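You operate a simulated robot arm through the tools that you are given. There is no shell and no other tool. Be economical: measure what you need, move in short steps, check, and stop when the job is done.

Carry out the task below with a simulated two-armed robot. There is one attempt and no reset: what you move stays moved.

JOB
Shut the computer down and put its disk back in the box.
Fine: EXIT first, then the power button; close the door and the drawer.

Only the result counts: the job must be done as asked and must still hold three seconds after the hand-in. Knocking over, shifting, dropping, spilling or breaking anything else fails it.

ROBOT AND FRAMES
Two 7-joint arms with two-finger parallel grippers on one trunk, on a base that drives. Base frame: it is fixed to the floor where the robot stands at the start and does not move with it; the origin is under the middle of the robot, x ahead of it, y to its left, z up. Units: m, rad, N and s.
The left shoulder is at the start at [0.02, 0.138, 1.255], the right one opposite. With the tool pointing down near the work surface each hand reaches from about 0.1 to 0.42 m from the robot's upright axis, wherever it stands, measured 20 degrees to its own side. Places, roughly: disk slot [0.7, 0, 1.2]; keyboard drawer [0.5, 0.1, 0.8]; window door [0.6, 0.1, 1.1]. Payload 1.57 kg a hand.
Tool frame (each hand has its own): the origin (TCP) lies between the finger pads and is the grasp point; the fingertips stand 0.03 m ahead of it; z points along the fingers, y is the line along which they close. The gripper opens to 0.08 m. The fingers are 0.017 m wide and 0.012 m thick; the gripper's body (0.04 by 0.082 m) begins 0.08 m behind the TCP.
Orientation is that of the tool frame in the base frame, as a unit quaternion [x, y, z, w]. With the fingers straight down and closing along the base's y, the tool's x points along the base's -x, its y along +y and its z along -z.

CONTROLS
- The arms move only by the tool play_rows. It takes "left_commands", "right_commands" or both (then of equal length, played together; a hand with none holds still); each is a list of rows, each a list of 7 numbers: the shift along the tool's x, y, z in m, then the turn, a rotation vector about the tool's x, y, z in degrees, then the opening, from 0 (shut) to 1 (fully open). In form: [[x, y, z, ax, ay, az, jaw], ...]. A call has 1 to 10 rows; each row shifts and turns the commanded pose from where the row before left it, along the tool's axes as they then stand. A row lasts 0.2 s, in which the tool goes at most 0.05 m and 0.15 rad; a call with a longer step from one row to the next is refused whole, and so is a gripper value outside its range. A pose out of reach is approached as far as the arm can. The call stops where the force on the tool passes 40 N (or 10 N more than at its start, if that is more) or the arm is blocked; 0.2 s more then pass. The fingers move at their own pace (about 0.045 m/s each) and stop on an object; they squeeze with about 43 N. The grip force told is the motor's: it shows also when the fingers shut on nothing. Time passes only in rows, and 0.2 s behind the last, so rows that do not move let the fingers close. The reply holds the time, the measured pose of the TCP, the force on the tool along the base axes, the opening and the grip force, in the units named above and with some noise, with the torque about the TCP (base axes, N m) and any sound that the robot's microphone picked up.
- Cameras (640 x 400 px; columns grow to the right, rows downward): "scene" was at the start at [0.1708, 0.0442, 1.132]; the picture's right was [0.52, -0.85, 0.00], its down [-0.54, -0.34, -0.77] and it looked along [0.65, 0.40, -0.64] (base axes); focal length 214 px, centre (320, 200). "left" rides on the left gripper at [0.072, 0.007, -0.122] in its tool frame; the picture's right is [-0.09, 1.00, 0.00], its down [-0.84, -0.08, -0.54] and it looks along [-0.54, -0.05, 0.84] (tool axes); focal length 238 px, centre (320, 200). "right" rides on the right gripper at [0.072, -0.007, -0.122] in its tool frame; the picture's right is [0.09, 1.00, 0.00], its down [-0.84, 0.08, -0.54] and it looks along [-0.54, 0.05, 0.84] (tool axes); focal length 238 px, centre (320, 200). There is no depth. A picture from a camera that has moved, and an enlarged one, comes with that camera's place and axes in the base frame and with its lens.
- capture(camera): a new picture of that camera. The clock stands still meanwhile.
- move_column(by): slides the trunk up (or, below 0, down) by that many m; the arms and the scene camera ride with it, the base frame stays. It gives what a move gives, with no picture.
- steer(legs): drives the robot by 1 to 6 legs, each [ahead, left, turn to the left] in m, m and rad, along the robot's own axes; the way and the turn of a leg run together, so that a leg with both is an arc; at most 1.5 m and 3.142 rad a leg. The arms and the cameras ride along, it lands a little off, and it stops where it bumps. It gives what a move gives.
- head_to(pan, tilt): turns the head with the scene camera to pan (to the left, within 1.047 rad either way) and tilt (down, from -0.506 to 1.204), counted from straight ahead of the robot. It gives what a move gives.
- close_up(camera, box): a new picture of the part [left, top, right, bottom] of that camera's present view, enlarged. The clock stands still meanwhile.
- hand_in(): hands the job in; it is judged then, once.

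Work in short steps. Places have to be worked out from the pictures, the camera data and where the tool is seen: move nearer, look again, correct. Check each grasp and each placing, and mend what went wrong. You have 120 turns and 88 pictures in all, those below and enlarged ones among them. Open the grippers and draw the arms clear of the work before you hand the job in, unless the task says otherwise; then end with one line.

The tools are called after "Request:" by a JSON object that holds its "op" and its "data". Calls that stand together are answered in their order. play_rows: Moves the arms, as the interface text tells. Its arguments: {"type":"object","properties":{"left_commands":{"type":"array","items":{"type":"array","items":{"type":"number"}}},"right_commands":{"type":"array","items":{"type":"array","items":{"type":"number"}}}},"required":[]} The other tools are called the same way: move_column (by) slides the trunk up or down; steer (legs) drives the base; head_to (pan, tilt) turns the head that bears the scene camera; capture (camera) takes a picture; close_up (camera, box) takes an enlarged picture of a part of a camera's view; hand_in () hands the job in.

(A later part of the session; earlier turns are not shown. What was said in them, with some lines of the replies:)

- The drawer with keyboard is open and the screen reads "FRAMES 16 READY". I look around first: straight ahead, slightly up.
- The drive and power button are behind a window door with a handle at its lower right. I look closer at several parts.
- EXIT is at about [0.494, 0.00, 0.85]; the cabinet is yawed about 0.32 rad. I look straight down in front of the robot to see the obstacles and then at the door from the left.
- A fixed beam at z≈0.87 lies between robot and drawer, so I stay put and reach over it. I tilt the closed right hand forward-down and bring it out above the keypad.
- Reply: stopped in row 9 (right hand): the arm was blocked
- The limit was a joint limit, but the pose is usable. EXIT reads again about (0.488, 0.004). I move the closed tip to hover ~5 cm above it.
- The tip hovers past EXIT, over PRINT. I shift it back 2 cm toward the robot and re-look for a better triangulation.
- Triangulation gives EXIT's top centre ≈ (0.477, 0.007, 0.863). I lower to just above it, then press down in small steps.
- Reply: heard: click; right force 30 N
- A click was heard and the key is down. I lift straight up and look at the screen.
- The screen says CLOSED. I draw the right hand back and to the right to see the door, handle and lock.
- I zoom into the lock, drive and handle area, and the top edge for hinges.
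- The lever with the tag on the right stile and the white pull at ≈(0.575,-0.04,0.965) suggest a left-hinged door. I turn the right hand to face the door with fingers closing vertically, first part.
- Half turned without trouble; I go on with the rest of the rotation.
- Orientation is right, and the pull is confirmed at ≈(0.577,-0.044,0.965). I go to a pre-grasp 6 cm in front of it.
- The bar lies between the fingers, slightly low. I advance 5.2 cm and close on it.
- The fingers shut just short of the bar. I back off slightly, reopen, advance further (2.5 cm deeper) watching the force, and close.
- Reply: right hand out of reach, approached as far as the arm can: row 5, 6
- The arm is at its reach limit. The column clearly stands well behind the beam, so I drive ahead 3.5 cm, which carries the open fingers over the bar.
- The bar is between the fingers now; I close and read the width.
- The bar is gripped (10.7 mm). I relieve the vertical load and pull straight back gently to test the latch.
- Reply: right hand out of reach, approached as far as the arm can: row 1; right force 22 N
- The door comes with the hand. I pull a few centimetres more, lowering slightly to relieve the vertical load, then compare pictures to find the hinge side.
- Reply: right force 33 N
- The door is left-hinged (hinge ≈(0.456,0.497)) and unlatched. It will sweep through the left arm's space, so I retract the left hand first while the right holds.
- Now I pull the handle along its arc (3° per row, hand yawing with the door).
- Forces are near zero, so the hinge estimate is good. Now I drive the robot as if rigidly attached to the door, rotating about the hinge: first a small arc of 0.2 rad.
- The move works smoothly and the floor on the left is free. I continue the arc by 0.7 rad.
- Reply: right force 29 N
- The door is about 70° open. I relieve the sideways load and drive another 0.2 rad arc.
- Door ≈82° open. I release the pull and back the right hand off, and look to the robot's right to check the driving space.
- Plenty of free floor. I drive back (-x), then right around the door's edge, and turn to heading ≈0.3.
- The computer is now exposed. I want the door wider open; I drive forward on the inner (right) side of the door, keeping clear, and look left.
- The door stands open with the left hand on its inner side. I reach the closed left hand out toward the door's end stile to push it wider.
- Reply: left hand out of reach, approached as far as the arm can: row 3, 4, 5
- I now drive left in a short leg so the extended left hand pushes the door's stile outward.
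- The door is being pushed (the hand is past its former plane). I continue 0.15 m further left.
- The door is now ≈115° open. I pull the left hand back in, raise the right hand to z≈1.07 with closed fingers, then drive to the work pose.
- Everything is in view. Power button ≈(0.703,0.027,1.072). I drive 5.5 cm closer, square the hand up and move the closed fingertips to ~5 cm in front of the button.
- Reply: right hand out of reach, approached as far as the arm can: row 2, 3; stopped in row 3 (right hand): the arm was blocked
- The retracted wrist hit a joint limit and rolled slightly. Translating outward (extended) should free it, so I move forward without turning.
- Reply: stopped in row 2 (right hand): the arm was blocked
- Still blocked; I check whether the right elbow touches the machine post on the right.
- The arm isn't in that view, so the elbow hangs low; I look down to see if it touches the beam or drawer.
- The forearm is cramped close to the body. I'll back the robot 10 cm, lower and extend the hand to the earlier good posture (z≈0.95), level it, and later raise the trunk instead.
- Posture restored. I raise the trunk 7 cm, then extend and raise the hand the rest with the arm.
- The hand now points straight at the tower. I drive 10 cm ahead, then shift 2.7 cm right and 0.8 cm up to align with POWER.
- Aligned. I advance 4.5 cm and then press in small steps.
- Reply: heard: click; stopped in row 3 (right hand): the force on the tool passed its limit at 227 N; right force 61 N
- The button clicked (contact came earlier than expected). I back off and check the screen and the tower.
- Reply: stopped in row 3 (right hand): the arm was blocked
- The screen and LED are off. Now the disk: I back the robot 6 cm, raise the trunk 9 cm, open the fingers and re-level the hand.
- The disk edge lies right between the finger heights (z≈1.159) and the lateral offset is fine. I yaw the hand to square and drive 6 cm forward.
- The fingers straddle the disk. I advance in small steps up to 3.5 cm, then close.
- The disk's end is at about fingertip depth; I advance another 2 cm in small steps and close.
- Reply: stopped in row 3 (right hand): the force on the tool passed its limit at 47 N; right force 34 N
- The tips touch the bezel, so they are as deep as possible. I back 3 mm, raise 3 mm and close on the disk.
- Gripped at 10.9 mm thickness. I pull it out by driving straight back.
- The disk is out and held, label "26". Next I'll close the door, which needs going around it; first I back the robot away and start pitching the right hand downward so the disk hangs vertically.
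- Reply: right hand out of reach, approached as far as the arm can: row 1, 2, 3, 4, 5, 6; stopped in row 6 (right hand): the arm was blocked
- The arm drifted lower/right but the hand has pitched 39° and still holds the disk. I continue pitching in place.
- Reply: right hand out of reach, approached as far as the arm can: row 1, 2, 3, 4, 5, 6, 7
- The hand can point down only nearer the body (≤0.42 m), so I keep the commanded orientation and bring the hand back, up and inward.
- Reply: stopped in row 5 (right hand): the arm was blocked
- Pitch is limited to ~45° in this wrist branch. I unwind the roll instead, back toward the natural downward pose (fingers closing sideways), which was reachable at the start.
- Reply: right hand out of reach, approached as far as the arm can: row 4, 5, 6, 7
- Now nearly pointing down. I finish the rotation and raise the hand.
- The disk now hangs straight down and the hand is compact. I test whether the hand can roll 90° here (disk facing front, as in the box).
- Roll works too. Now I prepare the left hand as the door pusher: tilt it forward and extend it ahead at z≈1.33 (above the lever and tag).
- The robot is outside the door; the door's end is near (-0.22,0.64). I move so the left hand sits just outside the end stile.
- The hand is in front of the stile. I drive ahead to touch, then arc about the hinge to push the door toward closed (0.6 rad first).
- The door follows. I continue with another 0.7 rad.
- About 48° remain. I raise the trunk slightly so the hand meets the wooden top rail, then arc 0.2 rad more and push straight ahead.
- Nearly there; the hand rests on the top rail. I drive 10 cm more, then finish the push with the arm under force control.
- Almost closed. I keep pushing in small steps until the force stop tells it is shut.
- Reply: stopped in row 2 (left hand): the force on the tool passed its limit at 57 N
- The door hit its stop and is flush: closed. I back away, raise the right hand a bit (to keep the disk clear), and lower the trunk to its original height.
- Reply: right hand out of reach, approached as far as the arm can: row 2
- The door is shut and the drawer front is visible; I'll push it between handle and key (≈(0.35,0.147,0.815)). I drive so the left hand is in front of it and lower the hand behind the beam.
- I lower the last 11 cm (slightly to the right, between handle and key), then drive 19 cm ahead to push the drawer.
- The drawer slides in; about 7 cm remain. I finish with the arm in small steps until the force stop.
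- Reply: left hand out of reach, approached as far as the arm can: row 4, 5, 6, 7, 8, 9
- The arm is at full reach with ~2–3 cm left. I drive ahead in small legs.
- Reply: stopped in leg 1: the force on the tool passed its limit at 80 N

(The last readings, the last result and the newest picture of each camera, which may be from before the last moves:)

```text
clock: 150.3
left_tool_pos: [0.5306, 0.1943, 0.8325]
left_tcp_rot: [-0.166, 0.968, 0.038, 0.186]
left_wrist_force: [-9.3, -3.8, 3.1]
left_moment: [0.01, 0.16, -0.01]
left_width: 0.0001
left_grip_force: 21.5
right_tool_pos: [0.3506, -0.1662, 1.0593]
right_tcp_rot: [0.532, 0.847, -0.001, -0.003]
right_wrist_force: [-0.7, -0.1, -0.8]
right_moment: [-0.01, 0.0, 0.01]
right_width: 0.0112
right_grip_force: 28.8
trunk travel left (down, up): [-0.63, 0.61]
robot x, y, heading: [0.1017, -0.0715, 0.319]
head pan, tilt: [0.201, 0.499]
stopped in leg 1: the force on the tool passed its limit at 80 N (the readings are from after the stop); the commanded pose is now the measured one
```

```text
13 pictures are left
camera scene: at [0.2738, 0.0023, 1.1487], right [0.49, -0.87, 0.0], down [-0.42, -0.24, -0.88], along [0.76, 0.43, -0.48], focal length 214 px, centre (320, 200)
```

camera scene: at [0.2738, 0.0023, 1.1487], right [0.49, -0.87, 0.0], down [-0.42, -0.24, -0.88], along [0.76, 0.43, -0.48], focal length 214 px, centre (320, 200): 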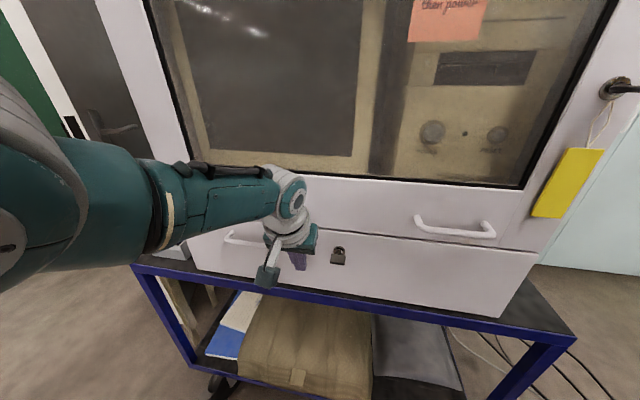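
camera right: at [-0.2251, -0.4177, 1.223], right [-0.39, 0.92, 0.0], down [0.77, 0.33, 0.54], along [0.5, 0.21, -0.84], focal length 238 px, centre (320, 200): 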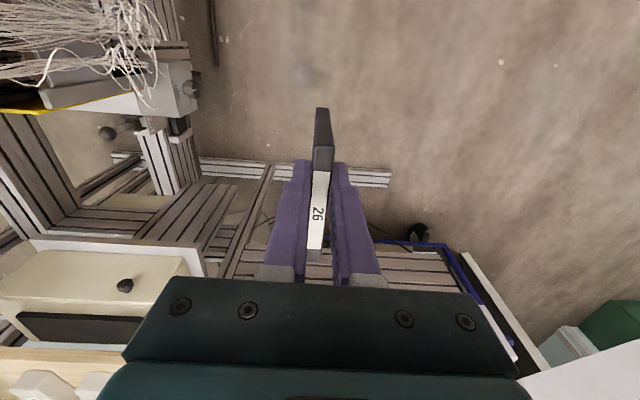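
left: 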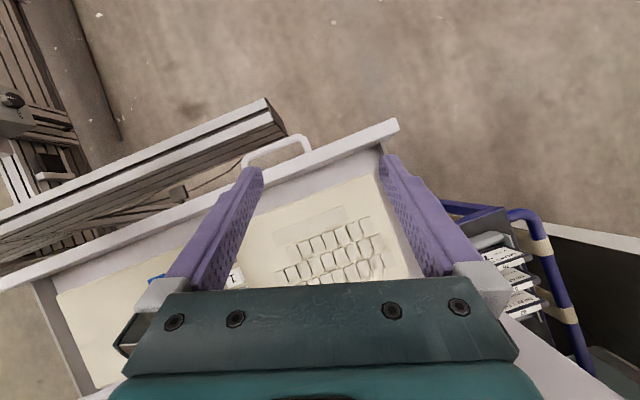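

The drawer hit its stop flush under the door: closed. I back off, raise and tuck the left hand.

Request:
{"op": "steer", "data": {"legs": [[-0.3, 0, 0]]}}

Request:
{"op": "play_rows", "data": {"left_commands": [[-0.0185, 0, -0.043, 0, 0, 0, 0], [-0.0185, 0, -0.043, 0, 0, 0, 0], [-0.0185, 0, -0.043, 0, 0, 0, 0], [-0.0185, 0, -0.043, 0, 0, 0, 0], [-0.0185, 0, -0.043, 0, 0, 0, 0], [-0.0185, 0, -0.043, 0, 0, 0, 0], [0.044, 0, -0.018, 0, 0, 0, 0], [0.044, 0, -0.018, 0, 0, 0, 0], [0.044, 0, -0.018, 0, 0, 0, 0], [0.044, 0, -0.018, 0, 0, 0, 0]]}}

Request:
{"op": "steer", "data": {"legs": [[0.12, 0.5, 0]]}}

Request:
{"op": "head_to", "data": {"pan": 0.1, "tilt": 0.6}}

Request:
{"op": "capture", "data": {"camera": "scene"}}

```text
clock: 152.3
left_tool_pos: [0.2529, 0.1031, 0.8343]
left_tcp_rot: [-0.165, 0.967, 0.037, 0.19]
left_wrist_force: [-0.4, 0.8, -0.1]
left_moment: [-0.05, -0.01, -0.02]
left_width: 0.0
left_grip_force: 21.2
right_tool_pos: [0.0697, -0.2555, 1.0598]
right_tcp_rot: [0.532, 0.847, 0.0, -0.001]
right_wrist_force: [-0.5, 1.0, -0.5]
right_moment: [0.03, 0.02, -0.01]
right_width: 0.0108
right_grip_force: 28.6
trunk travel left (down, up): [-0.63, 0.61]
robot x, y, heading: [-0.1813, -0.1628, 0.309]
head pan, tilt: [0.201, 0.499]
```

```text
clock: 154.5
left_tool_pos: [0.0777, 0.0386, 1.1114]
left_tcp_rot: [-0.165, 0.968, 0.038, 0.188]
left_wrist_force: [0.6, 0.1, -0.3]
left_moment: [-0.01, 0.02, 0.0]
left_width: 0.0
left_grip_force: 21.1
right_tool_pos: [0.07, -0.2567, 1.0599]
right_tcp_rot: [0.532, 0.846, -0.001, 0.0]
right_wrist_force: [-0.3, 0.5, -0.6]
right_moment: [-0.01, -0.01, -0.02]
right_width: 0.0115
right_grip_force: 29.1
trunk travel left (down, up): [-0.63, 0.61]
robot x, y, heading: [-0.181, -0.1635, 0.308]
head pan, tilt: [0.201, 0.499]
```

```text
clock: 157.4
left_tool_pos: [0.0463, 0.5365, 1.1117]
left_tcp_rot: [-0.163, 0.968, 0.037, 0.189]
left_wrist_force: [0.0, 0.3, 0.7]
left_moment: [-0.01, 0.0, 0.04]
left_width: 0.0001
left_grip_force: 21.1
right_tool_pos: [0.0375, 0.243, 1.0597]
right_tcp_rot: [0.534, 0.845, -0.001, 0.0]
right_wrist_force: [0.4, 0.6, -0.6]
right_moment: [0.04, 0.03, 0.0]
right_width: 0.011
right_grip_force: 28.5
trunk travel left (down, up): [-0.63, 0.61]
robot x, y, heading: [-0.2106, 0.3375, 0.309]
head pan, tilt: [0.201, 0.499]
```

```text
clock: 158.1
left_tool_pos: [0.0469, 0.5377, 1.1125]
left_tcp_rot: [-0.162, 0.968, 0.036, 0.188]
left_wrist_force: [0.1, 0.4, -0.8]
left_moment: [0.0, -0.03, 0.0]
left_width: 0.0001
left_grip_force: 21.1
right_tool_pos: [0.0368, 0.2438, 1.0597]
right_tcp_rot: [0.534, 0.846, 0.0, -0.001]
right_wrist_force: [0.4, -0.7, -0.7]
right_moment: [0.03, 0.02, 0.0]
right_width: 0.0112
right_grip_force: 28.8
trunk travel left (down, up): [-0.63, 0.61]
robot x, y, heading: [-0.2156, 0.3348, 0.309]
head pan, tilt: [0.099, 0.6]
```

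```text
12 pictures are left
camera scene: at [-0.0381, 0.4016, 1.1401], right [0.4, -0.92, 0.0], down [-0.52, -0.22, -0.83], along [0.76, 0.33, -0.56], focal length 214 px, centre (320, 200)
```

scene: 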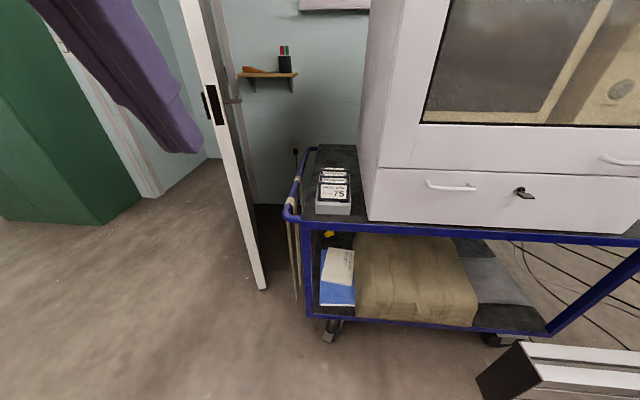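

The box with three disks is clear to reach. I drive closer and zoom in on the box.

Request:
{"op": "steer", "data": {"legs": [[0.31, 0.15, 0]]}}

Request:
{"op": "head_to", "data": {"pan": 0.0, "tilt": 0.85}}

Request:
{"op": "capture", "data": {"camera": "scene"}}

```text
clock: 160.3
left_tool_pos: [0.2908, 0.7681, 1.1108]
left_tcp_rot: [-0.161, 0.968, 0.036, 0.189]
left_wrist_force: [-0.9, -0.3, -0.2]
left_moment: [0.03, -0.01, 0.01]
left_width: 0.0
left_grip_force: 21.6
right_tool_pos: [0.2801, 0.4717, 1.0594]
right_tcp_rot: [0.535, 0.845, -0.001, 0.0]
right_wrist_force: [-0.1, 0.6, -0.6]
right_moment: [0.02, 0.0, -0.02]
right_width: 0.0111
right_grip_force: 28.4
trunk travel left (down, up): [-0.63, 0.61]
robot x, y, heading: [0.0285, 0.5684, 0.302]
head pan, tilt: [0.099, 0.6]
```

```text
clock: 161.1
left_tool_pos: [0.2893, 0.7659, 1.1117]
left_tcp_rot: [-0.161, 0.968, 0.036, 0.189]
left_wrist_force: [-0.3, -0.3, -1.5]
left_moment: [-0.02, 0.0, 0.0]
left_width: 0.0
left_grip_force: 21.2
right_tool_pos: [0.2807, 0.473, 1.0594]
right_tcp_rot: [0.536, 0.844, -0.001, -0.001]
right_wrist_force: [-0.4, 0.6, -0.7]
right_moment: [0.0, 0.03, -0.02]
right_width: 0.0111
right_grip_force: 28.9
trunk travel left (down, up): [-0.63, 0.61]
robot x, y, heading: [0.0288, 0.5643, 0.309]
head pan, tilt: [0.0, 0.85]
```

```text
11 pictures are left
camera scene: at [0.199, 0.6203, 1.1192], right [0.3, -0.95, 0.0], down [-0.72, -0.23, -0.66], along [0.63, 0.2, -0.75], focal length 214 px, centre (320, 200)
```

scene: 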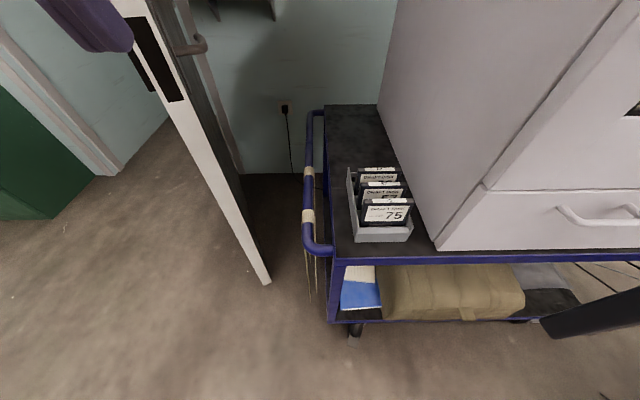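

Request:
{"op": "close_up", "data": {"camera": "scene", "box": [330, 155, 430, 255]}}

```text
4.00 times, centred on (380, 205) of scene
camera zoom: at [0.199, 0.6203, 1.1192], right [0.3, -0.95, 0.0], down [-0.72, -0.23, -0.66], along [0.63, 0.2, -0.75], focal length 858 px, centre (80, 180)
```

zoom: 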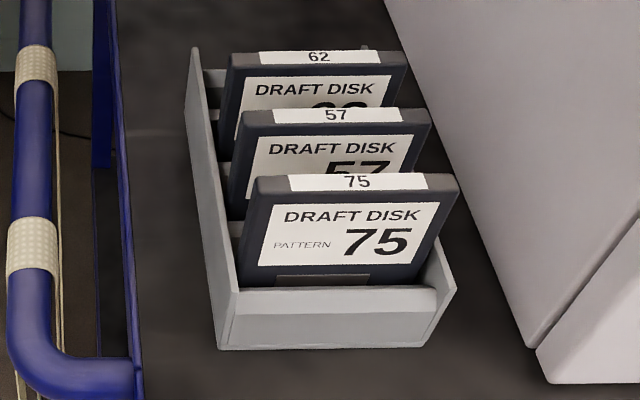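

The fourth (rear) slot behind "62" at ≈(0.599,0.621) looks to be the empty one. I check where the right elbow is relative to the cabinet corner.

Request:
{"op": "head_to", "data": {"pan": -0.8, "tilt": 0.45}}

Request:
{"op": "capture", "data": {"camera": "scene"}}

```text
clock: 162.2
left_tool_pos: [0.2916, 0.765, 1.1126]
left_tcp_rot: [-0.16, 0.968, 0.036, 0.19]
left_wrist_force: [0.4, -0.6, 1.3]
left_moment: [0.05, 0.04, -0.02]
left_width: 0.0
left_grip_force: 21.9
right_tool_pos: [0.2804, 0.4715, 1.0597]
right_tcp_rot: [0.535, 0.845, -0.001, 0.0]
right_wrist_force: [0.0, 0.0, 0.3]
right_moment: [-0.01, 0.02, 0.02]
right_width: 0.0111
right_grip_force: 29.1
trunk travel left (down, up): [-0.63, 0.61]
robot x, y, heading: [0.0326, 0.5703, 0.304]
head pan, tilt: [-0.799, 0.45]
```

```text
9 pictures are left
camera scene: at [0.2053, 0.5532, 1.1536], right [-0.47, -0.88, 0.0], down [-0.38, 0.21, -0.9], along [0.79, -0.43, -0.44], focal length 214 px, centre (320, 200)
```

scene: 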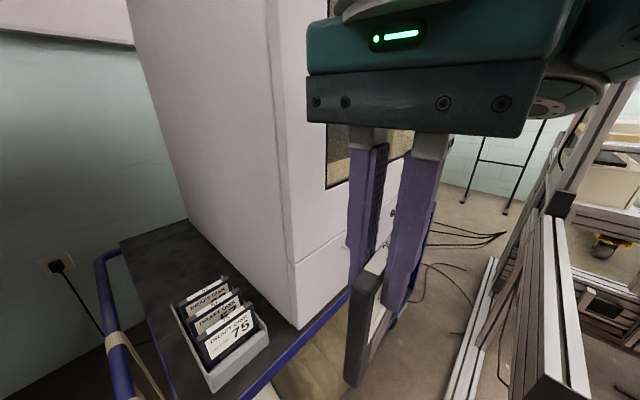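

The right forearm goes off to the right-back and would hit the cabinet corner from here. I move to the left-front, face slightly rightward, extend the right hand and roll it so the disk faces along the box.

Request:
{"op": "steer", "data": {"legs": [[-0.103, 0.273, 0], [0, 0, -0.504]]}}

Request:
{"op": "move_column", "data": {"by": 0.1}}

Request:
{"op": "play_rows", "data": {"right_commands": [[0, 0.044, 0.016, 0, 0, 0, 0], [0, 0.044, 0.016, 0, 0, 0, 0], [0, 0.044, 0.016, 0, 0, 0, 0], [0, 0.044, 0.016, 0, 0, 0, 0], [0, 0.044, 0.016, 0, 0, 0, 0], [0, 0, 0, 0, 0, -5.6, 0], [0, 0, 0, 0, 0, -5.6, 0], [0, 0, 0, 0, 0, -5.6, 0], [0, 0, 0, 0, 0, -5.6, 0], [0, 0, 0, 0, 0, 0, 0]]}}

```text
clock: 165.7
left_tool_pos: [0.1759, 0.8421, 1.1125]
left_tcp_rot: [0.085, 0.978, -0.012, 0.191]
left_wrist_force: [-0.3, 0.1, -0.4]
left_moment: [0.0, -0.01, 0.0]
left_width: 0.0002
left_grip_force: 21.0
right_tool_pos: [0.0242, 0.5887, 1.0611]
right_tcp_rot: [0.729, 0.684, 0.0, -0.001]
right_wrist_force: [-0.1, 0.1, -0.4]
right_moment: [0.04, 0.0, 0.0]
right_width: 0.011
right_grip_force: 29.2
trunk travel left (down, up): [-0.63, 0.61]
robot x, y, heading: [-0.1467, 0.795, -0.201]
head pan, tilt: [-0.799, 0.45]
```

```text
clock: 167.0
left_tool_pos: [0.1758, 0.8418, 1.2124]
left_tcp_rot: [0.085, 0.978, -0.012, 0.192]
left_wrist_force: [-0.1, 0.5, -0.9]
left_moment: [-0.03, 0.04, -0.02]
left_width: 0.0
left_grip_force: 22.0
right_tool_pos: [0.0236, 0.5882, 1.1601]
right_tcp_rot: [0.729, 0.685, 0.0, -0.001]
right_wrist_force: [0.0, 0.6, -1.1]
right_moment: [-0.01, 0.01, 0.02]
right_width: 0.0115
right_grip_force: 28.7
trunk travel left (down, up): [-0.73, 0.51]
robot x, y, heading: [-0.1462, 0.7952, -0.202]
head pan, tilt: [-0.799, 0.45]
```

```text
clock: 169.2
left_tool_pos: [0.1766, 0.8415, 1.2126]
left_tcp_rot: [0.085, 0.978, -0.012, 0.192]
left_wrist_force: [0.1, 0.3, -0.7]
left_moment: [-0.05, 0.0, -0.04]
left_width: 0.0001
left_grip_force: 21.2
right_tool_pos: [0.2441, 0.5747, 1.0802]
right_tcp_rot: [0.581, 0.814, 0.0, -0.001]
right_wrist_force: [0.1, 0.4, -1.3]
right_moment: [0.04, 0.02, 0.0]
right_width: 0.0111
right_grip_force: 28.5
trunk travel left (down, up): [-0.73, 0.51]
robot x, y, heading: [-0.1503, 0.7905, -0.2]
head pan, tilt: [-0.799, 0.45]
```

The hand points straight down with the disk aligned to the box direction (19°). I pull the left hand back a bit, then approach the box with the disk hovering, and check.

Request:
{"op": "play_rows", "data": {"left_commands": [[0.045, -0.01, -0.019, 0, 0, 0, 0], [0.045, -0.01, -0.019, 0, 0, 0, 0]]}}

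Request:
{"op": "steer", "data": {"legs": [[0, 0.13, 0], [0.2, 0, 0]]}}

Request:
{"op": "head_to", "data": {"pan": -0.2, "tilt": 0.6}}

Request:
{"op": "capture", "data": {"camera": "scene"}}

```text
clock: 169.7
left_tool_pos: [0.1176, 0.8449, 1.2054]
left_tcp_rot: [0.08, 0.979, 0.018, 0.184]
left_wrist_force: [26.3, 11.7, -13.1]
left_moment: [-1.29, 0.65, -2.07]
left_width: 0.0
left_grip_force: 21.5
left hand out of reach, approached as far as the arm can: row 2
right_tool_pos: [0.2426, 0.5739, 1.0803]
right_tcp_rot: [0.582, 0.813, 0.0, -0.001]
right_wrist_force: [-0.3, 0.3, -0.7]
right_moment: [0.03, 0.01, 0.01]
right_width: 0.0109
right_grip_force: 28.7
trunk travel left (down, up): [-0.73, 0.51]
robot x, y, heading: [-0.1459, 0.7953, -0.2]
head pan, tilt: [-0.799, 0.45]
stopped in row 2 (left hand): the force on the tool passed its limit at 149 N (the readings are from after the stop); the commanded pose is now the measured one
```

```text
clock: 170.6
left_tool_pos: [0.1237, 0.871, 1.2067]
left_tcp_rot: [0.08, 0.98, 0.019, 0.184]
left_wrist_force: [3.1, 2.8, -0.2]
left_moment: [-0.2, 0.33, -0.34]
left_width: 0.0001
left_grip_force: 21.7
right_tool_pos: [0.2497, 0.5997, 1.0791]
right_tcp_rot: [0.582, 0.813, -0.001, -0.002]
right_wrist_force: [0.2, -0.6, 0.6]
right_moment: [0.02, 0.01, 0.02]
right_width: 0.0112
right_grip_force: 29.7
trunk travel left (down, up): [-0.73, 0.51]
robot x, y, heading: [-0.1412, 0.8164, -0.202]
head pan, tilt: [-0.799, 0.45]
stopped in leg 1: the force on the tool passed its limit at 43 N (the readings are from after the stop); the commanded pose is now the measured one
```

```text
clock: 171.6
left_tool_pos: [0.1233, 0.8711, 1.2073]
left_tcp_rot: [0.081, 0.98, 0.018, 0.183]
left_wrist_force: [7.2, 3.5, -1.7]
left_moment: [-0.34, 0.45, -0.57]
left_width: 0.0
left_grip_force: 21.3
right_tool_pos: [0.2484, 0.6, 1.0793]
right_tcp_rot: [0.582, 0.813, 0.0, -0.002]
right_wrist_force: [0.1, 0.1, -0.3]
right_moment: [0.01, -0.02, 0.01]
right_width: 0.0108
right_grip_force: 28.7
trunk travel left (down, up): [-0.73, 0.51]
robot x, y, heading: [-0.1458, 0.8226, -0.195]
head pan, tilt: [-0.201, 0.6]
```

```text
8 pictures are left
camera scene: at [0.0346, 0.7637, 1.2401], right [-0.39, -0.92, 0.0], down [-0.52, 0.22, -0.83], along [0.76, -0.32, -0.56], focal length 214 px, centre (320, 200)
```

scene: 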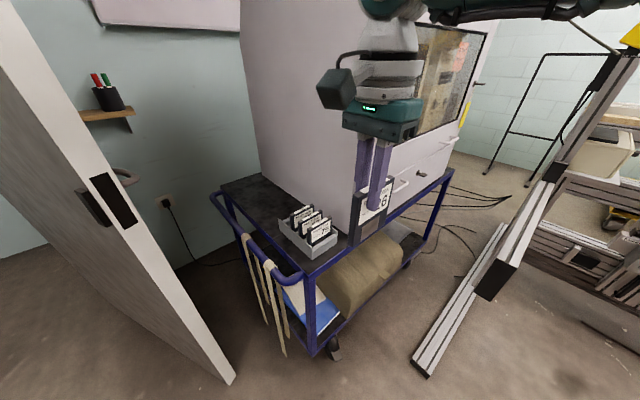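

The left hand touched the head housing; I move it out to the left-front. I also zoom on the box to confirm the empty slot.

Request:
{"op": "play_rows", "data": {"left_commands": [[-0.02, 0.03, 0.0085, 0, 0, 0, 0], [-0.01, 0.035, 0.004, 0, 0, 0, 0], [0, 0.03, 0, 0, 0, 0, 0]]}}

Request:
{"op": "close_up", "data": {"camera": "scene", "box": [250, 180, 410, 280]}}

```text
clock: 172.4
left_tool_pos: [0.1634, 0.9619, 1.1978]
left_tcp_rot: [0.093, 0.982, 0.031, 0.16]
left_wrist_force: [0.1, -0.4, 0.1]
left_moment: [-0.01, -0.04, 0.01]
left_width: 0.0002
left_grip_force: 20.9
right_tool_pos: [0.2478, 0.6013, 1.0799]
right_tcp_rot: [0.582, 0.813, -0.001, -0.002]
right_wrist_force: [0.2, -0.8, -0.9]
right_moment: [-0.02, -0.01, -0.03]
right_width: 0.0113
right_grip_force: 28.6
trunk travel left (down, up): [-0.73, 0.51]
robot x, y, heading: [-0.1436, 0.8173, -0.197]
head pan, tilt: [-0.201, 0.6]
```

```text
4.00 times, centred on (330, 230) of scene
camera zoom: at [0.0346, 0.7638, 1.2401], right [-0.39, -0.92, 0.0], down [-0.52, 0.22, -0.83], along [0.76, -0.32, -0.56], focal length 858 px, centre (280, 80)
```

zoom: 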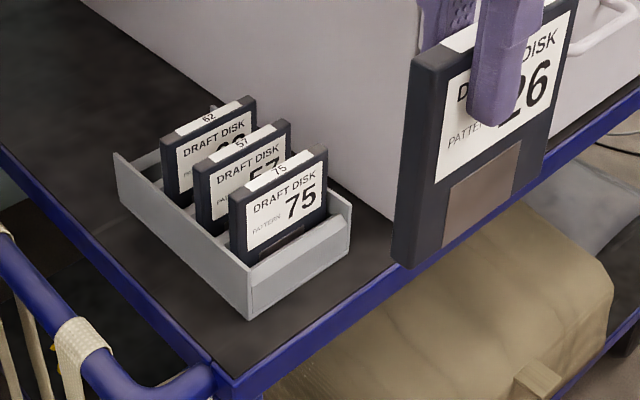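

The rear slot is clearly empty, and disk 26's label faces the same way as the others. To keep the forearm clear of the cabinet, I swing the right arm about its shoulder to the robot's right side (first half).

Request:
{"op": "play_rows", "data": {"right_commands": [[-0.0376, -0.0241, 0, 0, 0, 3.33, 0], [-0.0363, -0.026, 0, 0, 0, 3.33, 0], [-0.035, -0.0278, 0, 0, 0, 3.33, 0], [-0.0335, -0.0296, 0, 0, 0, 3.33, 0], [-0.0319, -0.0313, 0, 0, 0, 3.33, 0], [-0.0303, -0.0329, 0, 0, 0, 3.33, 0]]}}

Request:
{"op": "play_rows", "data": {"right_commands": [[-0.0286, -0.0343, 0, 0, 0, 3.33, 0], [-0.0268, -0.0358, 0, 0, 0, 3.33, 0], [-0.0249, -0.0371, 0, 0, 0, 3.33, 0], [-0.023, -0.0383, 0, 0, 0, 3.33, 0], [0, 0, 0, 0, 0, 0, 0]]}}

```text
clock: 173.8
left_tool_pos: [0.1632, 0.9632, 1.1983]
left_tcp_rot: [0.088, 0.983, 0.03, 0.16]
left_wrist_force: [-0.3, 0.0, -0.3]
left_moment: [0.0, -0.01, -0.02]
left_width: 0.0
left_grip_force: 21.1
right_tool_pos: [0.1194, 0.3704, 1.0789]
right_tcp_rot: [0.714, 0.7, -0.001, -0.002]
right_wrist_force: [0.1, -0.5, -0.4]
right_moment: [0.01, 0.0, 0.01]
right_width: 0.0115
right_grip_force: 28.3
trunk travel left (down, up): [-0.73, 0.51]
robot x, y, heading: [-0.1441, 0.816, -0.2]
head pan, tilt: [-0.201, 0.6]
```

```text
clock: 175.0
left_tool_pos: [0.1633, 0.9635, 1.198]
left_tcp_rot: [0.088, 0.983, 0.03, 0.16]
left_wrist_force: [0.0, -0.4, -0.4]
left_moment: [-0.02, -0.01, -0.02]
left_width: 0.0
left_grip_force: 21.5
right_tool_pos: [-0.035, 0.2849, 1.0811]
right_tcp_rot: [0.791, 0.612, -0.001, -0.002]
right_wrist_force: [0.3, 0.4, -1.6]
right_moment: [0.01, 0.0, -0.02]
right_width: 0.0109
right_grip_force: 29.4
trunk travel left (down, up): [-0.73, 0.51]
robot x, y, heading: [-0.1441, 0.8193, -0.196]
head pan, tilt: [-0.201, 0.6]
```

That works. I add the last two arc rows, then check the pose.

Request:
{"op": "play_rows", "data": {"right_commands": [[-0.0211, -0.0394, 0, 0, 0, 3.33, 0], [-0.019, -0.0405, 0, 0, 0, 3.33, 0], [0, 0, 0, 0, 0, 0, 0]]}}

Request:
{"op": "steer", "data": {"legs": [[0, 0, 0.703]]}}

```text
clock: 176.0
left_tool_pos: [0.1621, 0.9629, 1.1976]
left_tcp_rot: [0.088, 0.983, 0.032, 0.157]
left_wrist_force: [0.0, -0.3, -0.2]
left_moment: [-0.01, -0.04, 0.0]
left_width: 0.0
left_grip_force: 20.8
right_tool_pos: [-0.0938, 0.2959, 1.0576]
right_tcp_rot: [0.81, 0.585, 0.042, -0.02]
right_wrist_force: [-0.4, 0.1, 0.0]
right_moment: [-0.01, 0.01, 0.01]
right_width: 0.0111
right_grip_force: 28.8
trunk travel left (down, up): [-0.73, 0.51]
robot x, y, heading: [-0.1448, 0.8174, -0.2]
head pan, tilt: [-0.201, 0.6]
stopped in row 3 (right hand): the arm was blocked; the commanded pose is now the measured one
```

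```text
clock: 178.3
left_tool_pos: [-0.0066, 1.1282, 1.1966]
left_tcp_rot: [-0.262, 0.952, 0.084, 0.135]
left_wrist_force: [0.3, -0.4, 0.3]
left_moment: [0.02, 0.02, 0.0]
left_width: 0.0001
left_grip_force: 21.4
right_tool_pos: [0.2345, 0.4554, 1.0567]
right_tcp_rot: [0.554, 0.831, 0.028, -0.035]
right_wrist_force: [1.1, 0.3, -0.4]
right_moment: [-0.01, 0.0, -0.02]
right_width: 0.0113
right_grip_force: 28.6
trunk travel left (down, up): [-0.73, 0.51]
robot x, y, heading: [-0.1443, 0.8138, 0.512]
head pan, tilt: [-0.201, 0.6]
```

The shoulder hit its limit at the end and tilted the hand 5°. I step one row back and level it.

Request:
{"op": "play_rows", "data": {"right_commands": [[0.02, 0.04, 0, 0, -2.6, 0, 0], [0.005, 0.01, -0.02, 0, -2.5, 0, 0], [0, 0, 0, 0, 0, 0, 0]]}}

```text
clock: 179.1
left_tool_pos: [-0.0067, 1.1276, 1.196]
left_tcp_rot: [-0.262, 0.952, 0.085, 0.136]
left_wrist_force: [-0.4, 0.6, -0.4]
left_moment: [-0.03, -0.01, -0.02]
left_width: 0.0
left_grip_force: 20.6
right_tool_pos: [0.2713, 0.4954, 1.0794]
right_tcp_rot: [0.555, 0.832, 0.003, 0.0]
right_wrist_force: [0.1, 0.0, -0.8]
right_moment: [0.02, 0.02, -0.02]
right_width: 0.0113
right_grip_force: 29.1
trunk travel left (down, up): [-0.73, 0.51]
robot x, y, heading: [-0.14, 0.8186, 0.519]
head pan, tilt: [-0.201, 0.6]
```

Level again. I turn slightly to align the disk with the box (19°), shift left so it clears the cabinet side, move partly in, and look.

Request:
{"op": "steer", "data": {"legs": [[0, 0, -0.058], [0.11, 0.065, 0], [0.1485, -0.021, 0]]}}

Request:
{"op": "head_to", "data": {"pan": -0.55, "tilt": 0.35}}

Request:
{"op": "capture", "data": {"camera": "scene"}}

```text
clock: 181.8
left_tool_pos: [0.2231, 1.2736, 1.198]
left_tcp_rot: [-0.233, 0.959, 0.08, 0.138]
left_wrist_force: [-0.8, 0.4, -0.1]
left_moment: [-0.02, 0.02, -0.01]
left_width: 0.0
left_grip_force: 20.9
right_tool_pos: [0.4642, 0.6251, 1.079]
right_tcp_rot: [0.579, 0.815, 0.005, 0.002]
right_wrist_force: [-0.2, -0.3, -1.2]
right_moment: [0.01, -0.02, 0.04]
right_width: 0.0113
right_grip_force: 28.5
trunk travel left (down, up): [-0.73, 0.51]
robot x, y, heading: [0.07, 0.9722, 0.457]
head pan, tilt: [-0.201, 0.6]
```

```text
clock: 182.6
left_tool_pos: [0.2235, 1.273, 1.1975]
left_tcp_rot: [-0.234, 0.959, 0.081, 0.138]
left_wrist_force: [0.3, -0.5, 0.3]
left_moment: [-0.03, 0.02, 0.03]
left_width: 0.0
left_grip_force: 21.7
right_tool_pos: [0.4653, 0.626, 1.0795]
right_tcp_rot: [0.578, 0.816, 0.004, 0.001]
right_wrist_force: [0.0, -0.2, -0.3]
right_moment: [0.0, -0.01, -0.04]
right_width: 0.0112
right_grip_force: 29.0
trunk travel left (down, up): [-0.73, 0.51]
robot x, y, heading: [0.0693, 0.9696, 0.465]
head pan, tilt: [-0.55, 0.351]
```

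```text
6 pictures are left
camera scene: at [0.2506, 1.0076, 1.2628], right [-0.09, -1.0, 0.0], down [-0.34, 0.03, -0.94], along [0.94, -0.09, -0.34], focal length 214 px, centre (320, 200)
```

scene: 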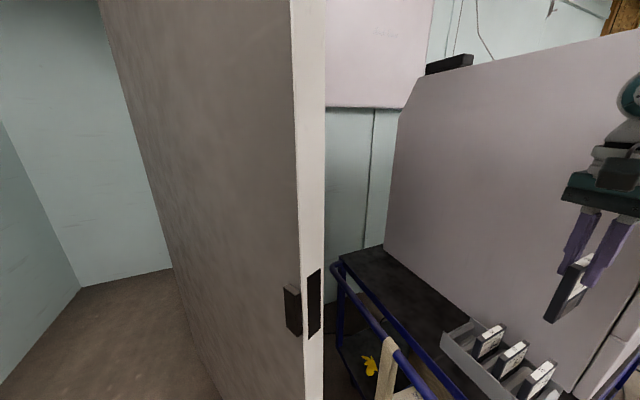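

Box geometry agrees from two views: the rear slot is at ≈(0.5995,0.618), so the TCP must go to ≈(0.594,0.635) (disk centre sits 1.8 cm right of the TCP). I turn the head away from the room door and drive the last 12 cm, then look.

Request:
{"op": "head_to", "data": {"pan": -1.0, "tilt": 0.5}}

Request:
{"op": "steer", "data": {"legs": [[0.06, -0.025, 0], [0.059, -0.025, 0]]}}

Request:
{"op": "capture", "data": {"camera": "scene"}}

```text
clock: 183.5
left_tool_pos: [0.2236, 1.2727, 1.1987]
left_tcp_rot: [-0.234, 0.959, 0.081, 0.139]
left_wrist_force: [0.2, 0.3, -1.1]
left_moment: [-0.05, -0.01, 0.01]
left_width: 0.0
left_grip_force: 21.3
right_tool_pos: [0.4649, 0.6278, 1.0792]
right_tcp_rot: [0.579, 0.816, 0.005, 0.002]
right_wrist_force: [-0.8, -1.2, -0.4]
right_moment: [0.03, -0.01, 0.0]
right_width: 0.0109
right_grip_force: 28.4
trunk travel left (down, up): [-0.73, 0.51]
robot x, y, heading: [0.0698, 0.9687, 0.457]
head pan, tilt: [-1.0, 0.499]
```

```text
clock: 185.1
left_tool_pos: [0.3529, 1.2813, 1.1967]
left_tcp_rot: [-0.233, 0.959, 0.081, 0.139]
left_wrist_force: [0.0, -0.1, 0.5]
left_moment: [-0.03, -0.04, 0.0]
left_width: 0.0003
left_grip_force: 20.6
right_tool_pos: [0.5936, 0.6332, 1.0807]
right_tcp_rot: [0.58, 0.815, 0.005, 0.001]
right_wrist_force: [-0.3, -0.9, -0.5]
right_moment: [0.02, 0.03, 0.0]
right_width: 0.0109
right_grip_force: 29.0
trunk travel left (down, up): [-0.73, 0.51]
robot x, y, heading: [0.1991, 0.9804, 0.461]
head pan, tilt: [-1.0, 0.499]
```

```text
5 pictures are left
camera scene: at [0.3647, 0.9767, 1.2491], right [-0.52, -0.86, 0.0], down [-0.41, 0.25, -0.88], along [0.75, -0.45, -0.48], focal length 214 px, centre (320, 200)
```

scene: 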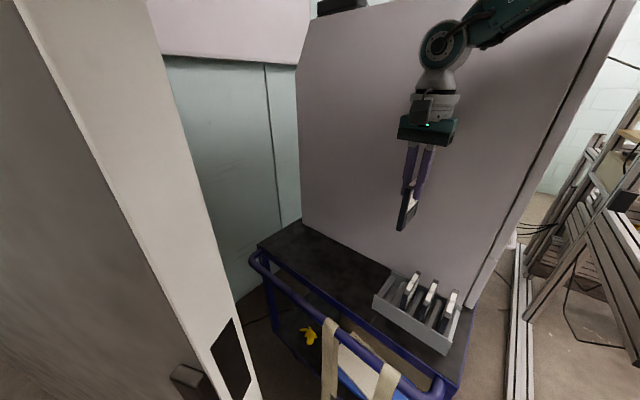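

The forearm clears the cabinet and the disk hangs over the rear slot. I lower the trunk so the disk's bottom is just above the neighbouring disk and zoom in.

Request:
{"op": "move_column", "data": {"by": -0.142}}

Request:
{"op": "close_up", "data": {"camera": "scene", "box": [370, 170, 510, 270]}}

```text
clock: 186.8
left_tool_pos: [0.3531, 1.282, 1.0549]
left_tcp_rot: [-0.233, 0.959, 0.081, 0.138]
left_wrist_force: [-0.1, 0.4, -0.9]
left_moment: [0.01, 0.03, -0.04]
left_width: 0.0002
left_grip_force: 21.5
right_tool_pos: [0.5935, 0.6337, 0.9376]
right_tcp_rot: [0.58, 0.815, 0.005, 0.001]
right_wrist_force: [0.0, -0.5, -1.1]
right_moment: [-0.03, 0.06, -0.03]
right_width: 0.0111
right_grip_force: 28.9
trunk travel left (down, up): [-0.588, 0.652]
robot x, y, heading: [0.2001, 0.9835, 0.455]
head pan, tilt: [-1.0, 0.499]
```

```text
4.00 times, centred on (440, 220) of scene
camera zoom: at [0.3647, 0.9767, 1.1072], right [-0.52, -0.86, 0.0], down [-0.41, 0.25, -0.88], along [0.75, -0.45, -0.48], focal length 858 px, centre (-160, 120)
```

zoom: 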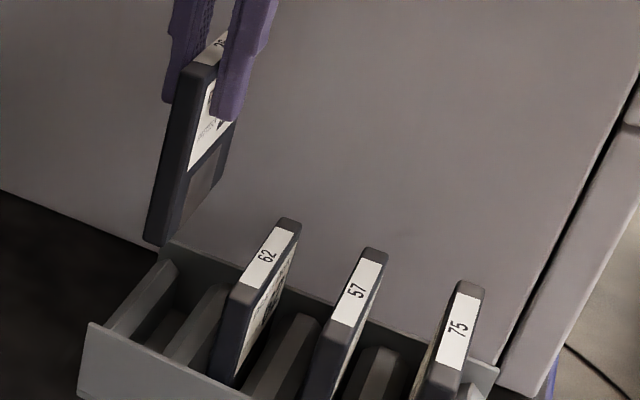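

The held disk's geometry matches predictions: it is over the rear slot, off by only ~3 mm. I nudge 3 mm toward the front and lower it in two steps.

Request:
{"op": "play_rows", "data": {"right_commands": [[0, -0.003, 0, 0, 0, 0, 0], [0, 0, 0, 0, 0, 0, 0]]}}

Request:
{"op": "move_column", "data": {"by": -0.065}}

Request:
{"op": "close_up", "data": {"camera": "scene", "box": [370, 140, 510, 240]}}

```text
clock: 187.4
left_tool_pos: [0.3523, 1.2817, 1.0539]
left_tcp_rot: [-0.233, 0.959, 0.081, 0.138]
left_wrist_force: [0.3, -0.2, -0.6]
left_moment: [-0.02, 0.03, 0.02]
left_width: 0.0
left_grip_force: 21.1
right_tool_pos: [0.591, 0.6377, 0.935]
right_tcp_rot: [0.578, 0.816, 0.009, -0.002]
right_wrist_force: [-0.7, 0.3, 0.1]
right_moment: [-0.01, -0.03, 0.0]
right_width: 0.0114
right_grip_force: 29.4
trunk travel left (down, up): [-0.588, 0.652]
robot x, y, heading: [0.1993, 0.9824, 0.454]
head pan, tilt: [-1.0, 0.499]
```

```text
clock: 188.4
left_tool_pos: [0.3545, 1.2786, 0.9898]
left_tcp_rot: [-0.233, 0.959, 0.078, 0.138]
left_wrist_force: [0.3, -0.8, -0.2]
left_moment: [-0.01, -0.02, 0.01]
left_width: 0.0
left_grip_force: 21.3
right_tool_pos: [0.5912, 0.6323, 0.8715]
right_tcp_rot: [0.578, 0.816, 0.006, -0.001]
right_wrist_force: [2.3, -8.5, 18.0]
right_moment: [-0.06, 0.12, 0.01]
right_width: 0.0118
right_grip_force: 28.8
trunk travel left (down, up): [-0.523, 0.717]
robot x, y, heading: [0.2001, 0.9773, 0.457]
head pan, tilt: [-1.0, 0.499]
```

```text
4.00 times, centred on (440, 190) of scene
camera zoom: at [0.3663, 0.9741, 1.0425], right [-0.52, -0.86, 0.0], down [-0.41, 0.25, -0.88], along [0.75, -0.46, -0.48], focal length 858 px, centre (-160, 240)
```

zoom: 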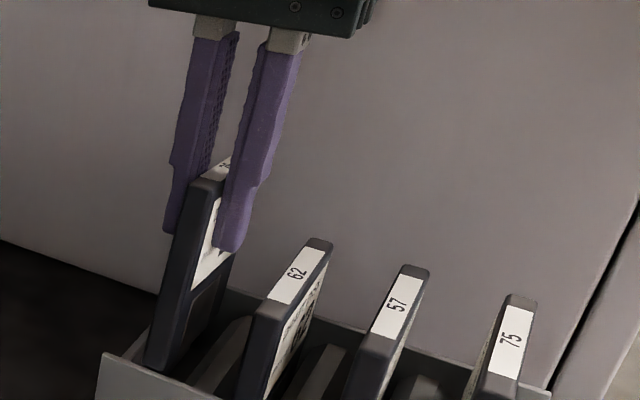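

The disk touched something (18 N up, 8.5 N toward the cabinet), likely the box's left wall. I lift 1.5 cm, shift 5 mm right, and lower again.

Request:
{"op": "move_column", "data": {"by": 0.015}}

Request:
{"op": "play_rows", "data": {"right_commands": [[-0.005, 0, 0, 0, 0, 0, 0], [0, 0, 0, 0, 0, 0, 0]]}}

Request:
{"op": "move_column", "data": {"by": -0.022}}

```text
clock: 189.0
left_tool_pos: [0.3532, 1.2818, 1.0051]
left_tcp_rot: [-0.233, 0.959, 0.081, 0.138]
left_wrist_force: [0.1, 0.2, 0.3]
left_moment: [0.0, 0.0, 0.02]
left_width: 0.0
left_grip_force: 21.3
right_tool_pos: [0.5888, 0.6372, 0.8841]
right_tcp_rot: [0.578, 0.816, 0.007, -0.005]
right_wrist_force: [0.3, -0.2, -1.0]
right_moment: [0.0, -0.02, -0.01]
right_width: 0.0115
right_grip_force: 28.6
trunk travel left (down, up): [-0.538, 0.702]
robot x, y, heading: [0.2005, 0.9792, 0.453]
head pan, tilt: [-1.0, 0.499]
```

```text
clock: 189.6
left_tool_pos: [0.3528, 1.2809, 1.0061]
left_tcp_rot: [-0.232, 0.96, 0.08, 0.138]
left_wrist_force: [0.8, -0.1, 0.3]
left_moment: [-0.01, 0.01, -0.03]
left_width: 0.0001
left_grip_force: 21.2
right_tool_pos: [0.5918, 0.6315, 0.885]
right_tcp_rot: [0.578, 0.816, 0.008, -0.004]
right_wrist_force: [0.3, 0.5, -0.5]
right_moment: [-0.03, -0.01, 0.01]
right_width: 0.0112
right_grip_force: 29.1
trunk travel left (down, up): [-0.538, 0.702]
robot x, y, heading: [0.1996, 0.9812, 0.455]
head pan, tilt: [-1.0, 0.499]
```

```text
clock: 190.3
left_tool_pos: [0.3555, 1.2782, 0.9827]
left_tcp_rot: [-0.233, 0.959, 0.079, 0.138]
left_wrist_force: [0.1, -0.8, 1.1]
left_moment: [0.04, 0.01, -0.01]
left_width: 0.0
left_grip_force: 21.4
right_tool_pos: [0.5936, 0.6273, 0.8639]
right_tcp_rot: [0.577, 0.817, 0.005, -0.001]
right_wrist_force: [1.9, -8.2, 13.8]
right_moment: [-0.1, 0.02, 0.03]
right_width: 0.0117
right_grip_force: 28.7
trunk travel left (down, up): [-0.516, 0.724]
robot x, y, heading: [0.2011, 0.9775, 0.455]
head pan, tilt: [-1.0, 0.499]
```

Still pushed toward the cabinet side. I lift slightly, shift another 8 mm right and lower further.

Request:
{"op": "move_column", "data": {"by": 0.012}}

Request:
{"op": "play_rows", "data": {"right_commands": [[-0.008, 0, 0, 0, 0, 0, 0], [0, 0, 0, 0, 0, 0, 0]]}}

Request:
{"op": "move_column", "data": {"by": -0.022}}

Request:
{"op": "close_up", "data": {"camera": "scene", "box": [370, 130, 510, 230]}}

```text
clock: 190.9
left_tool_pos: [0.3538, 1.2817, 0.9949]
left_tcp_rot: [-0.233, 0.959, 0.082, 0.138]
left_wrist_force: [-0.5, 0.7, 0.3]
left_moment: [0.01, 0.0, 0.0]
left_width: 0.0
left_grip_force: 21.5
right_tool_pos: [0.5896, 0.6308, 0.8724]
right_tcp_rot: [0.578, 0.816, 0.006, -0.005]
right_wrist_force: [-1.5, 0.4, -1.1]
right_moment: [0.01, -0.02, 0.0]
right_width: 0.0111
right_grip_force: 29.1
trunk travel left (down, up): [-0.528, 0.712]
robot x, y, heading: [0.1972, 0.9812, 0.455]
head pan, tilt: [-1.0, 0.499]
```

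```text
clock: 191.5
left_tool_pos: [0.3537, 1.2806, 0.9957]
left_tcp_rot: [-0.232, 0.959, 0.081, 0.138]
left_wrist_force: [0.4, -0.4, 0.2]
left_moment: [-0.03, -0.02, -0.04]
left_width: 0.0
left_grip_force: 21.5
right_tool_pos: [0.5947, 0.6226, 0.8763]
right_tcp_rot: [0.578, 0.816, 0.007, -0.001]
right_wrist_force: [-0.5, 0.4, -0.8]
right_moment: [0.02, 0.02, -0.02]
right_width: 0.0115
right_grip_force: 28.9
trunk travel left (down, up): [-0.528, 0.712]
robot x, y, heading: [0.2008, 0.9783, 0.455]
head pan, tilt: [-1.0, 0.499]
```

```text
clock: 192.2
left_tool_pos: [0.3539, 1.2816, 0.9732]
left_tcp_rot: [-0.232, 0.959, 0.08, 0.138]
left_wrist_force: [-0.1, 0.2, 0.0]
left_moment: [-0.02, -0.01, 0.0]
left_width: 0.0
left_grip_force: 21.1
right_tool_pos: [0.5928, 0.6225, 0.8538]
right_tcp_rot: [0.578, 0.816, 0.006, -0.002]
right_wrist_force: [0.1, -0.1, -1.5]
right_moment: [0.03, 0.01, -0.02]
right_width: 0.0114
right_grip_force: 29.2
trunk travel left (down, up): [-0.506, 0.734]
robot x, y, heading: [0.2001, 0.9808, 0.452]
head pan, tilt: [-1.0, 0.499]
```

```text
4.00 times, centred on (440, 180) of scene
camera zoom: at [0.3648, 0.9767, 1.0251], right [-0.52, -0.86, 0.0], down [-0.41, 0.25, -0.88], along [0.75, -0.45, -0.48], focal length 858 px, centre (-160, 280)
```

zoom: 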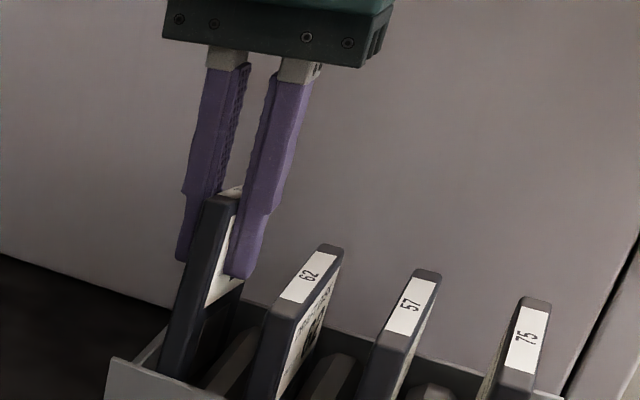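

No force now: the disk is inside the wall and descending into the rear slot. I lower another 2 cm.

Request:
{"op": "move_column", "data": {"by": -0.018}}

```text
clock: 192.8
left_tool_pos: [0.3537, 1.2817, 0.9553]
left_tcp_rot: [-0.232, 0.959, 0.082, 0.137]
left_wrist_force: [0.3, 0.4, -0.1]
left_moment: [0.01, -0.01, 0.01]
left_width: 0.0
left_grip_force: 21.1
right_tool_pos: [0.5935, 0.6225, 0.8353]
right_tcp_rot: [0.578, 0.816, 0.007, -0.001]
right_wrist_force: [-0.6, 3.8, -0.6]
right_moment: [0.02, -0.05, -0.18]
right_width: 0.0112
right_grip_force: 28.7
trunk travel left (down, up): [-0.488, 0.752]
robot x, y, heading: [0.1982, 0.9807, 0.449]
head pan, tilt: [-1.0, 0.499]
```

Only a light side contact. I lower another 8 mm, watching for the bottom.

Request:
{"op": "move_column", "data": {"by": -0.008}}

```text
clock: 193.4
left_tool_pos: [0.3518, 1.2817, 0.9477]
left_tcp_rot: [-0.232, 0.959, 0.08, 0.138]
left_wrist_force: [-0.4, 0.7, -0.8]
left_moment: [0.01, 0.02, 0.02]
left_width: 0.0001
left_grip_force: 21.6
right_tool_pos: [0.5944, 0.6236, 0.8283]
right_tcp_rot: [0.579, 0.815, 0.007, -0.003]
right_wrist_force: [-7.0, 10.2, 17.8]
right_moment: [-0.26, 0.17, -0.18]
right_width: 0.0116
right_grip_force: 29.1
trunk travel left (down, up): [-0.48, 0.76]
robot x, y, heading: [0.2003, 0.981, 0.455]
head pan, tilt: [-1.0, 0.499]
```

Seated: bottom contact at exactly the height of the neighbours. I ease the side load and open the fingers just slightly.

Request:
{"op": "play_rows", "data": {"right_commands": [[0.002, 0, 0, 0, 0, 0, 0], [0, 0, 0, 0, 0, 0, 0.24], [0, 0, 0, 0, 0, 0, 0.24], [0, 0, 0, 0, 0, 0, 0.24]]}}

Request:
{"op": "move_column", "data": {"by": 0.06}}

Request:
{"op": "close_up", "data": {"camera": "scene", "box": [350, 130, 510, 260]}}

```text
clock: 194.4
left_tool_pos: [0.3539, 1.2806, 0.9477]
left_tcp_rot: [-0.233, 0.959, 0.08, 0.138]
left_wrist_force: [-0.1, -0.3, -0.1]
left_moment: [0.0, -0.02, 0.0]
left_width: 0.0
left_grip_force: 21.3
right_tool_pos: [0.5931, 0.6248, 0.8268]
right_tcp_rot: [0.578, 0.816, 0.006, -0.004]
right_wrist_force: [0.1, -0.7, -0.4]
right_moment: [0.0, 0.0, 0.0]
right_width: 0.0193
right_grip_force: 0.2
trunk travel left (down, up): [-0.48, 0.76]
robot x, y, heading: [0.197, 0.9799, 0.459]
head pan, tilt: [-1.0, 0.499]
```

```text
clock: 195.4
left_tool_pos: [0.3531, 1.2804, 1.007]
left_tcp_rot: [-0.232, 0.959, 0.081, 0.138]
left_wrist_force: [0.3, 1.2, -0.4]
left_moment: [0.01, 0.0, 0.02]
left_width: 0.0001
left_grip_force: 21.4
right_tool_pos: [0.5917, 0.6255, 0.8866]
right_tcp_rot: [0.578, 0.816, 0.006, -0.004]
right_wrist_force: [0.0, 0.5, 0.3]
right_moment: [0.0, 0.02, -0.01]
right_width: 0.0191
right_grip_force: 0.1
trunk travel left (down, up): [-0.54, 0.7]
robot x, y, heading: [0.1951, 0.9806, 0.46]
head pan, tilt: [-1.0, 0.499]
```

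```text
3.08 times, centred on (430, 195) of scene
camera zoom: at [0.3647, 0.9767, 1.0591], right [-0.52, -0.86, 0.0], down [-0.41, 0.25, -0.88], along [0.75, -0.45, -0.48], focal length 660 px, centre (-18, 215)
```

zoom: 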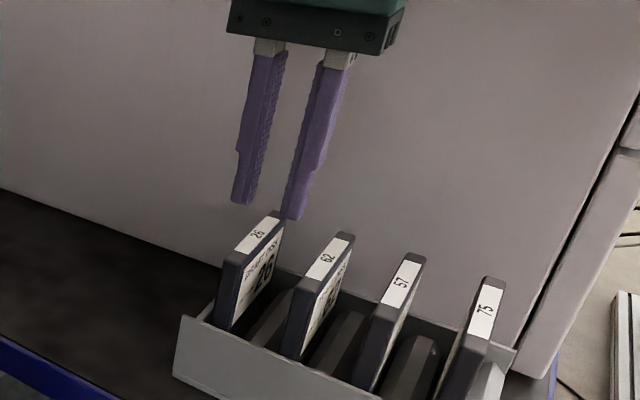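

Disk 26 is seated beside the others. I raise the trunk, drive back out the same way, and open both grippers.

Request:
{"op": "move_column", "data": {"by": 0.14}}

Request:
{"op": "steer", "data": {"legs": [[-0.119, 0.05, 0], [-0.25, 0.02, 0], [-0.2, 0, 0]]}}

Request:
{"op": "play_rows", "data": {"left_commands": [[0, 0, 0, 0, 0, 0, 1], [0, 0, 0, 0, 0, 0, 1], [0, 0, 0, 0, 0, 0, 1], [0, 0, 0, 0, 0, 0, 1], [0, 0, 0, 0, 0, 0, 1]], "right_commands": [[0, 0, 0, 0, 0, 0, 1], [0, 0, 0, 0, 0, 0, 1], [0, 0, 0, 0, 0, 0, 1], [0, 0, 0, 0, 0, 0, 1], [0, 0, 0, 0, 0, 0, 1]]}}

Request:
{"op": "head_to", "data": {"pan": -0.5, "tilt": 0.3}}

Request:
{"op": "capture", "data": {"camera": "scene"}}

```text
clock: 197.1
left_tool_pos: [0.352, 1.2803, 1.147]
left_tcp_rot: [-0.233, 0.959, 0.08, 0.139]
left_wrist_force: [-0.1, -0.2, 1.0]
left_moment: [-0.02, -0.03, 0.02]
left_width: 0.0
left_grip_force: 21.6
right_tool_pos: [0.5947, 0.6256, 1.0257]
right_tcp_rot: [0.578, 0.816, 0.007, -0.003]
right_wrist_force: [0.0, -0.1, -1.0]
right_moment: [-0.02, -0.01, -0.02]
right_width: 0.0193
right_grip_force: 0.0
trunk travel left (down, up): [-0.68, 0.56]
robot x, y, heading: [0.2005, 0.9792, 0.453]
head pan, tilt: [-1.0, 0.499]
```

```text
clock: 201.0
left_tool_pos: [-0.1872, 1.0941, 1.148]
left_tcp_rot: [-0.233, 0.959, 0.081, 0.138]
left_wrist_force: [-0.2, -0.3, 0.3]
left_moment: [-0.01, -0.03, 0.05]
left_width: 0.0
left_grip_force: 21.1
right_tool_pos: [0.0519, 0.4386, 1.0266]
right_tcp_rot: [0.578, 0.816, 0.008, -0.004]
right_wrist_force: [0.1, -0.2, 0.2]
right_moment: [-0.01, -0.03, 0.03]
right_width: 0.0192
right_grip_force: 0.1
trunk travel left (down, up): [-0.68, 0.56]
robot x, y, heading: [-0.3391, 0.792, 0.452]
head pan, tilt: [-1.0, 0.499]
```

```text
clock: 202.2
left_tool_pos: [-0.1874, 1.0951, 1.1465]
left_tcp_rot: [-0.232, 0.96, 0.08, 0.138]
left_wrist_force: [-0.6, 0.4, -0.7]
left_moment: [-0.02, -0.03, 0.0]
left_width: 0.0802
left_grip_force: 0.1
right_tool_pos: [0.0522, 0.4397, 1.0257]
right_tcp_rot: [0.578, 0.816, 0.007, -0.004]
right_wrist_force: [0.5, -0.9, 0.3]
right_moment: [0.01, 0.02, 0.04]
right_width: 0.0802
right_grip_force: 0.0
trunk travel left (down, up): [-0.68, 0.56]
robot x, y, heading: [-0.346, 0.7931, 0.453]
head pan, tilt: [-1.0, 0.499]
```

```text
clock: 203.1
left_tool_pos: [-0.1856, 1.0945, 1.1463]
left_tcp_rot: [-0.232, 0.959, 0.08, 0.139]
left_wrist_force: [-0.1, -0.2, 0.0]
left_moment: [0.0, 0.01, 0.01]
left_width: 0.0804
left_grip_force: 0.0
right_tool_pos: [0.053, 0.4399, 1.026]
right_tcp_rot: [0.578, 0.816, 0.008, -0.004]
right_wrist_force: [0.5, 0.2, -0.3]
right_moment: [0.0, 0.0, 0.01]
right_width: 0.0799
right_grip_force: 0.1
trunk travel left (down, up): [-0.68, 0.56]
robot x, y, heading: [-0.3424, 0.7951, 0.459]
head pan, tilt: [-0.499, 0.3]
```

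```text
0 pictures are left
camera scene: at [-0.1598, 0.8328, 1.2175], right [-0.04, -1.0, 0.0], down [-0.3, 0.01, -0.96], along [0.95, -0.04, -0.3], focal length 214 px, centre (320, 200)
```

scene: 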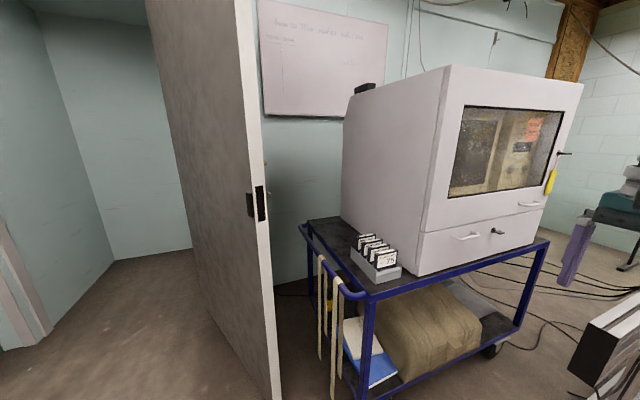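

The door and drawer are closed, the computer is off, four disks stand in the box, and both arms are clear with open grippers. I hand in.

Request:
{"op": "hand_in", "data": {}}

```text
The job is handed in.
```

The computer was exited with EXIT, then powered off. Disk 26 is back in the box's empty rear slot, the door and drawer are closed, and both arms are clear with grippers open. The power-button press peaked at 227 N; the tower showed no visible shift afterwards.
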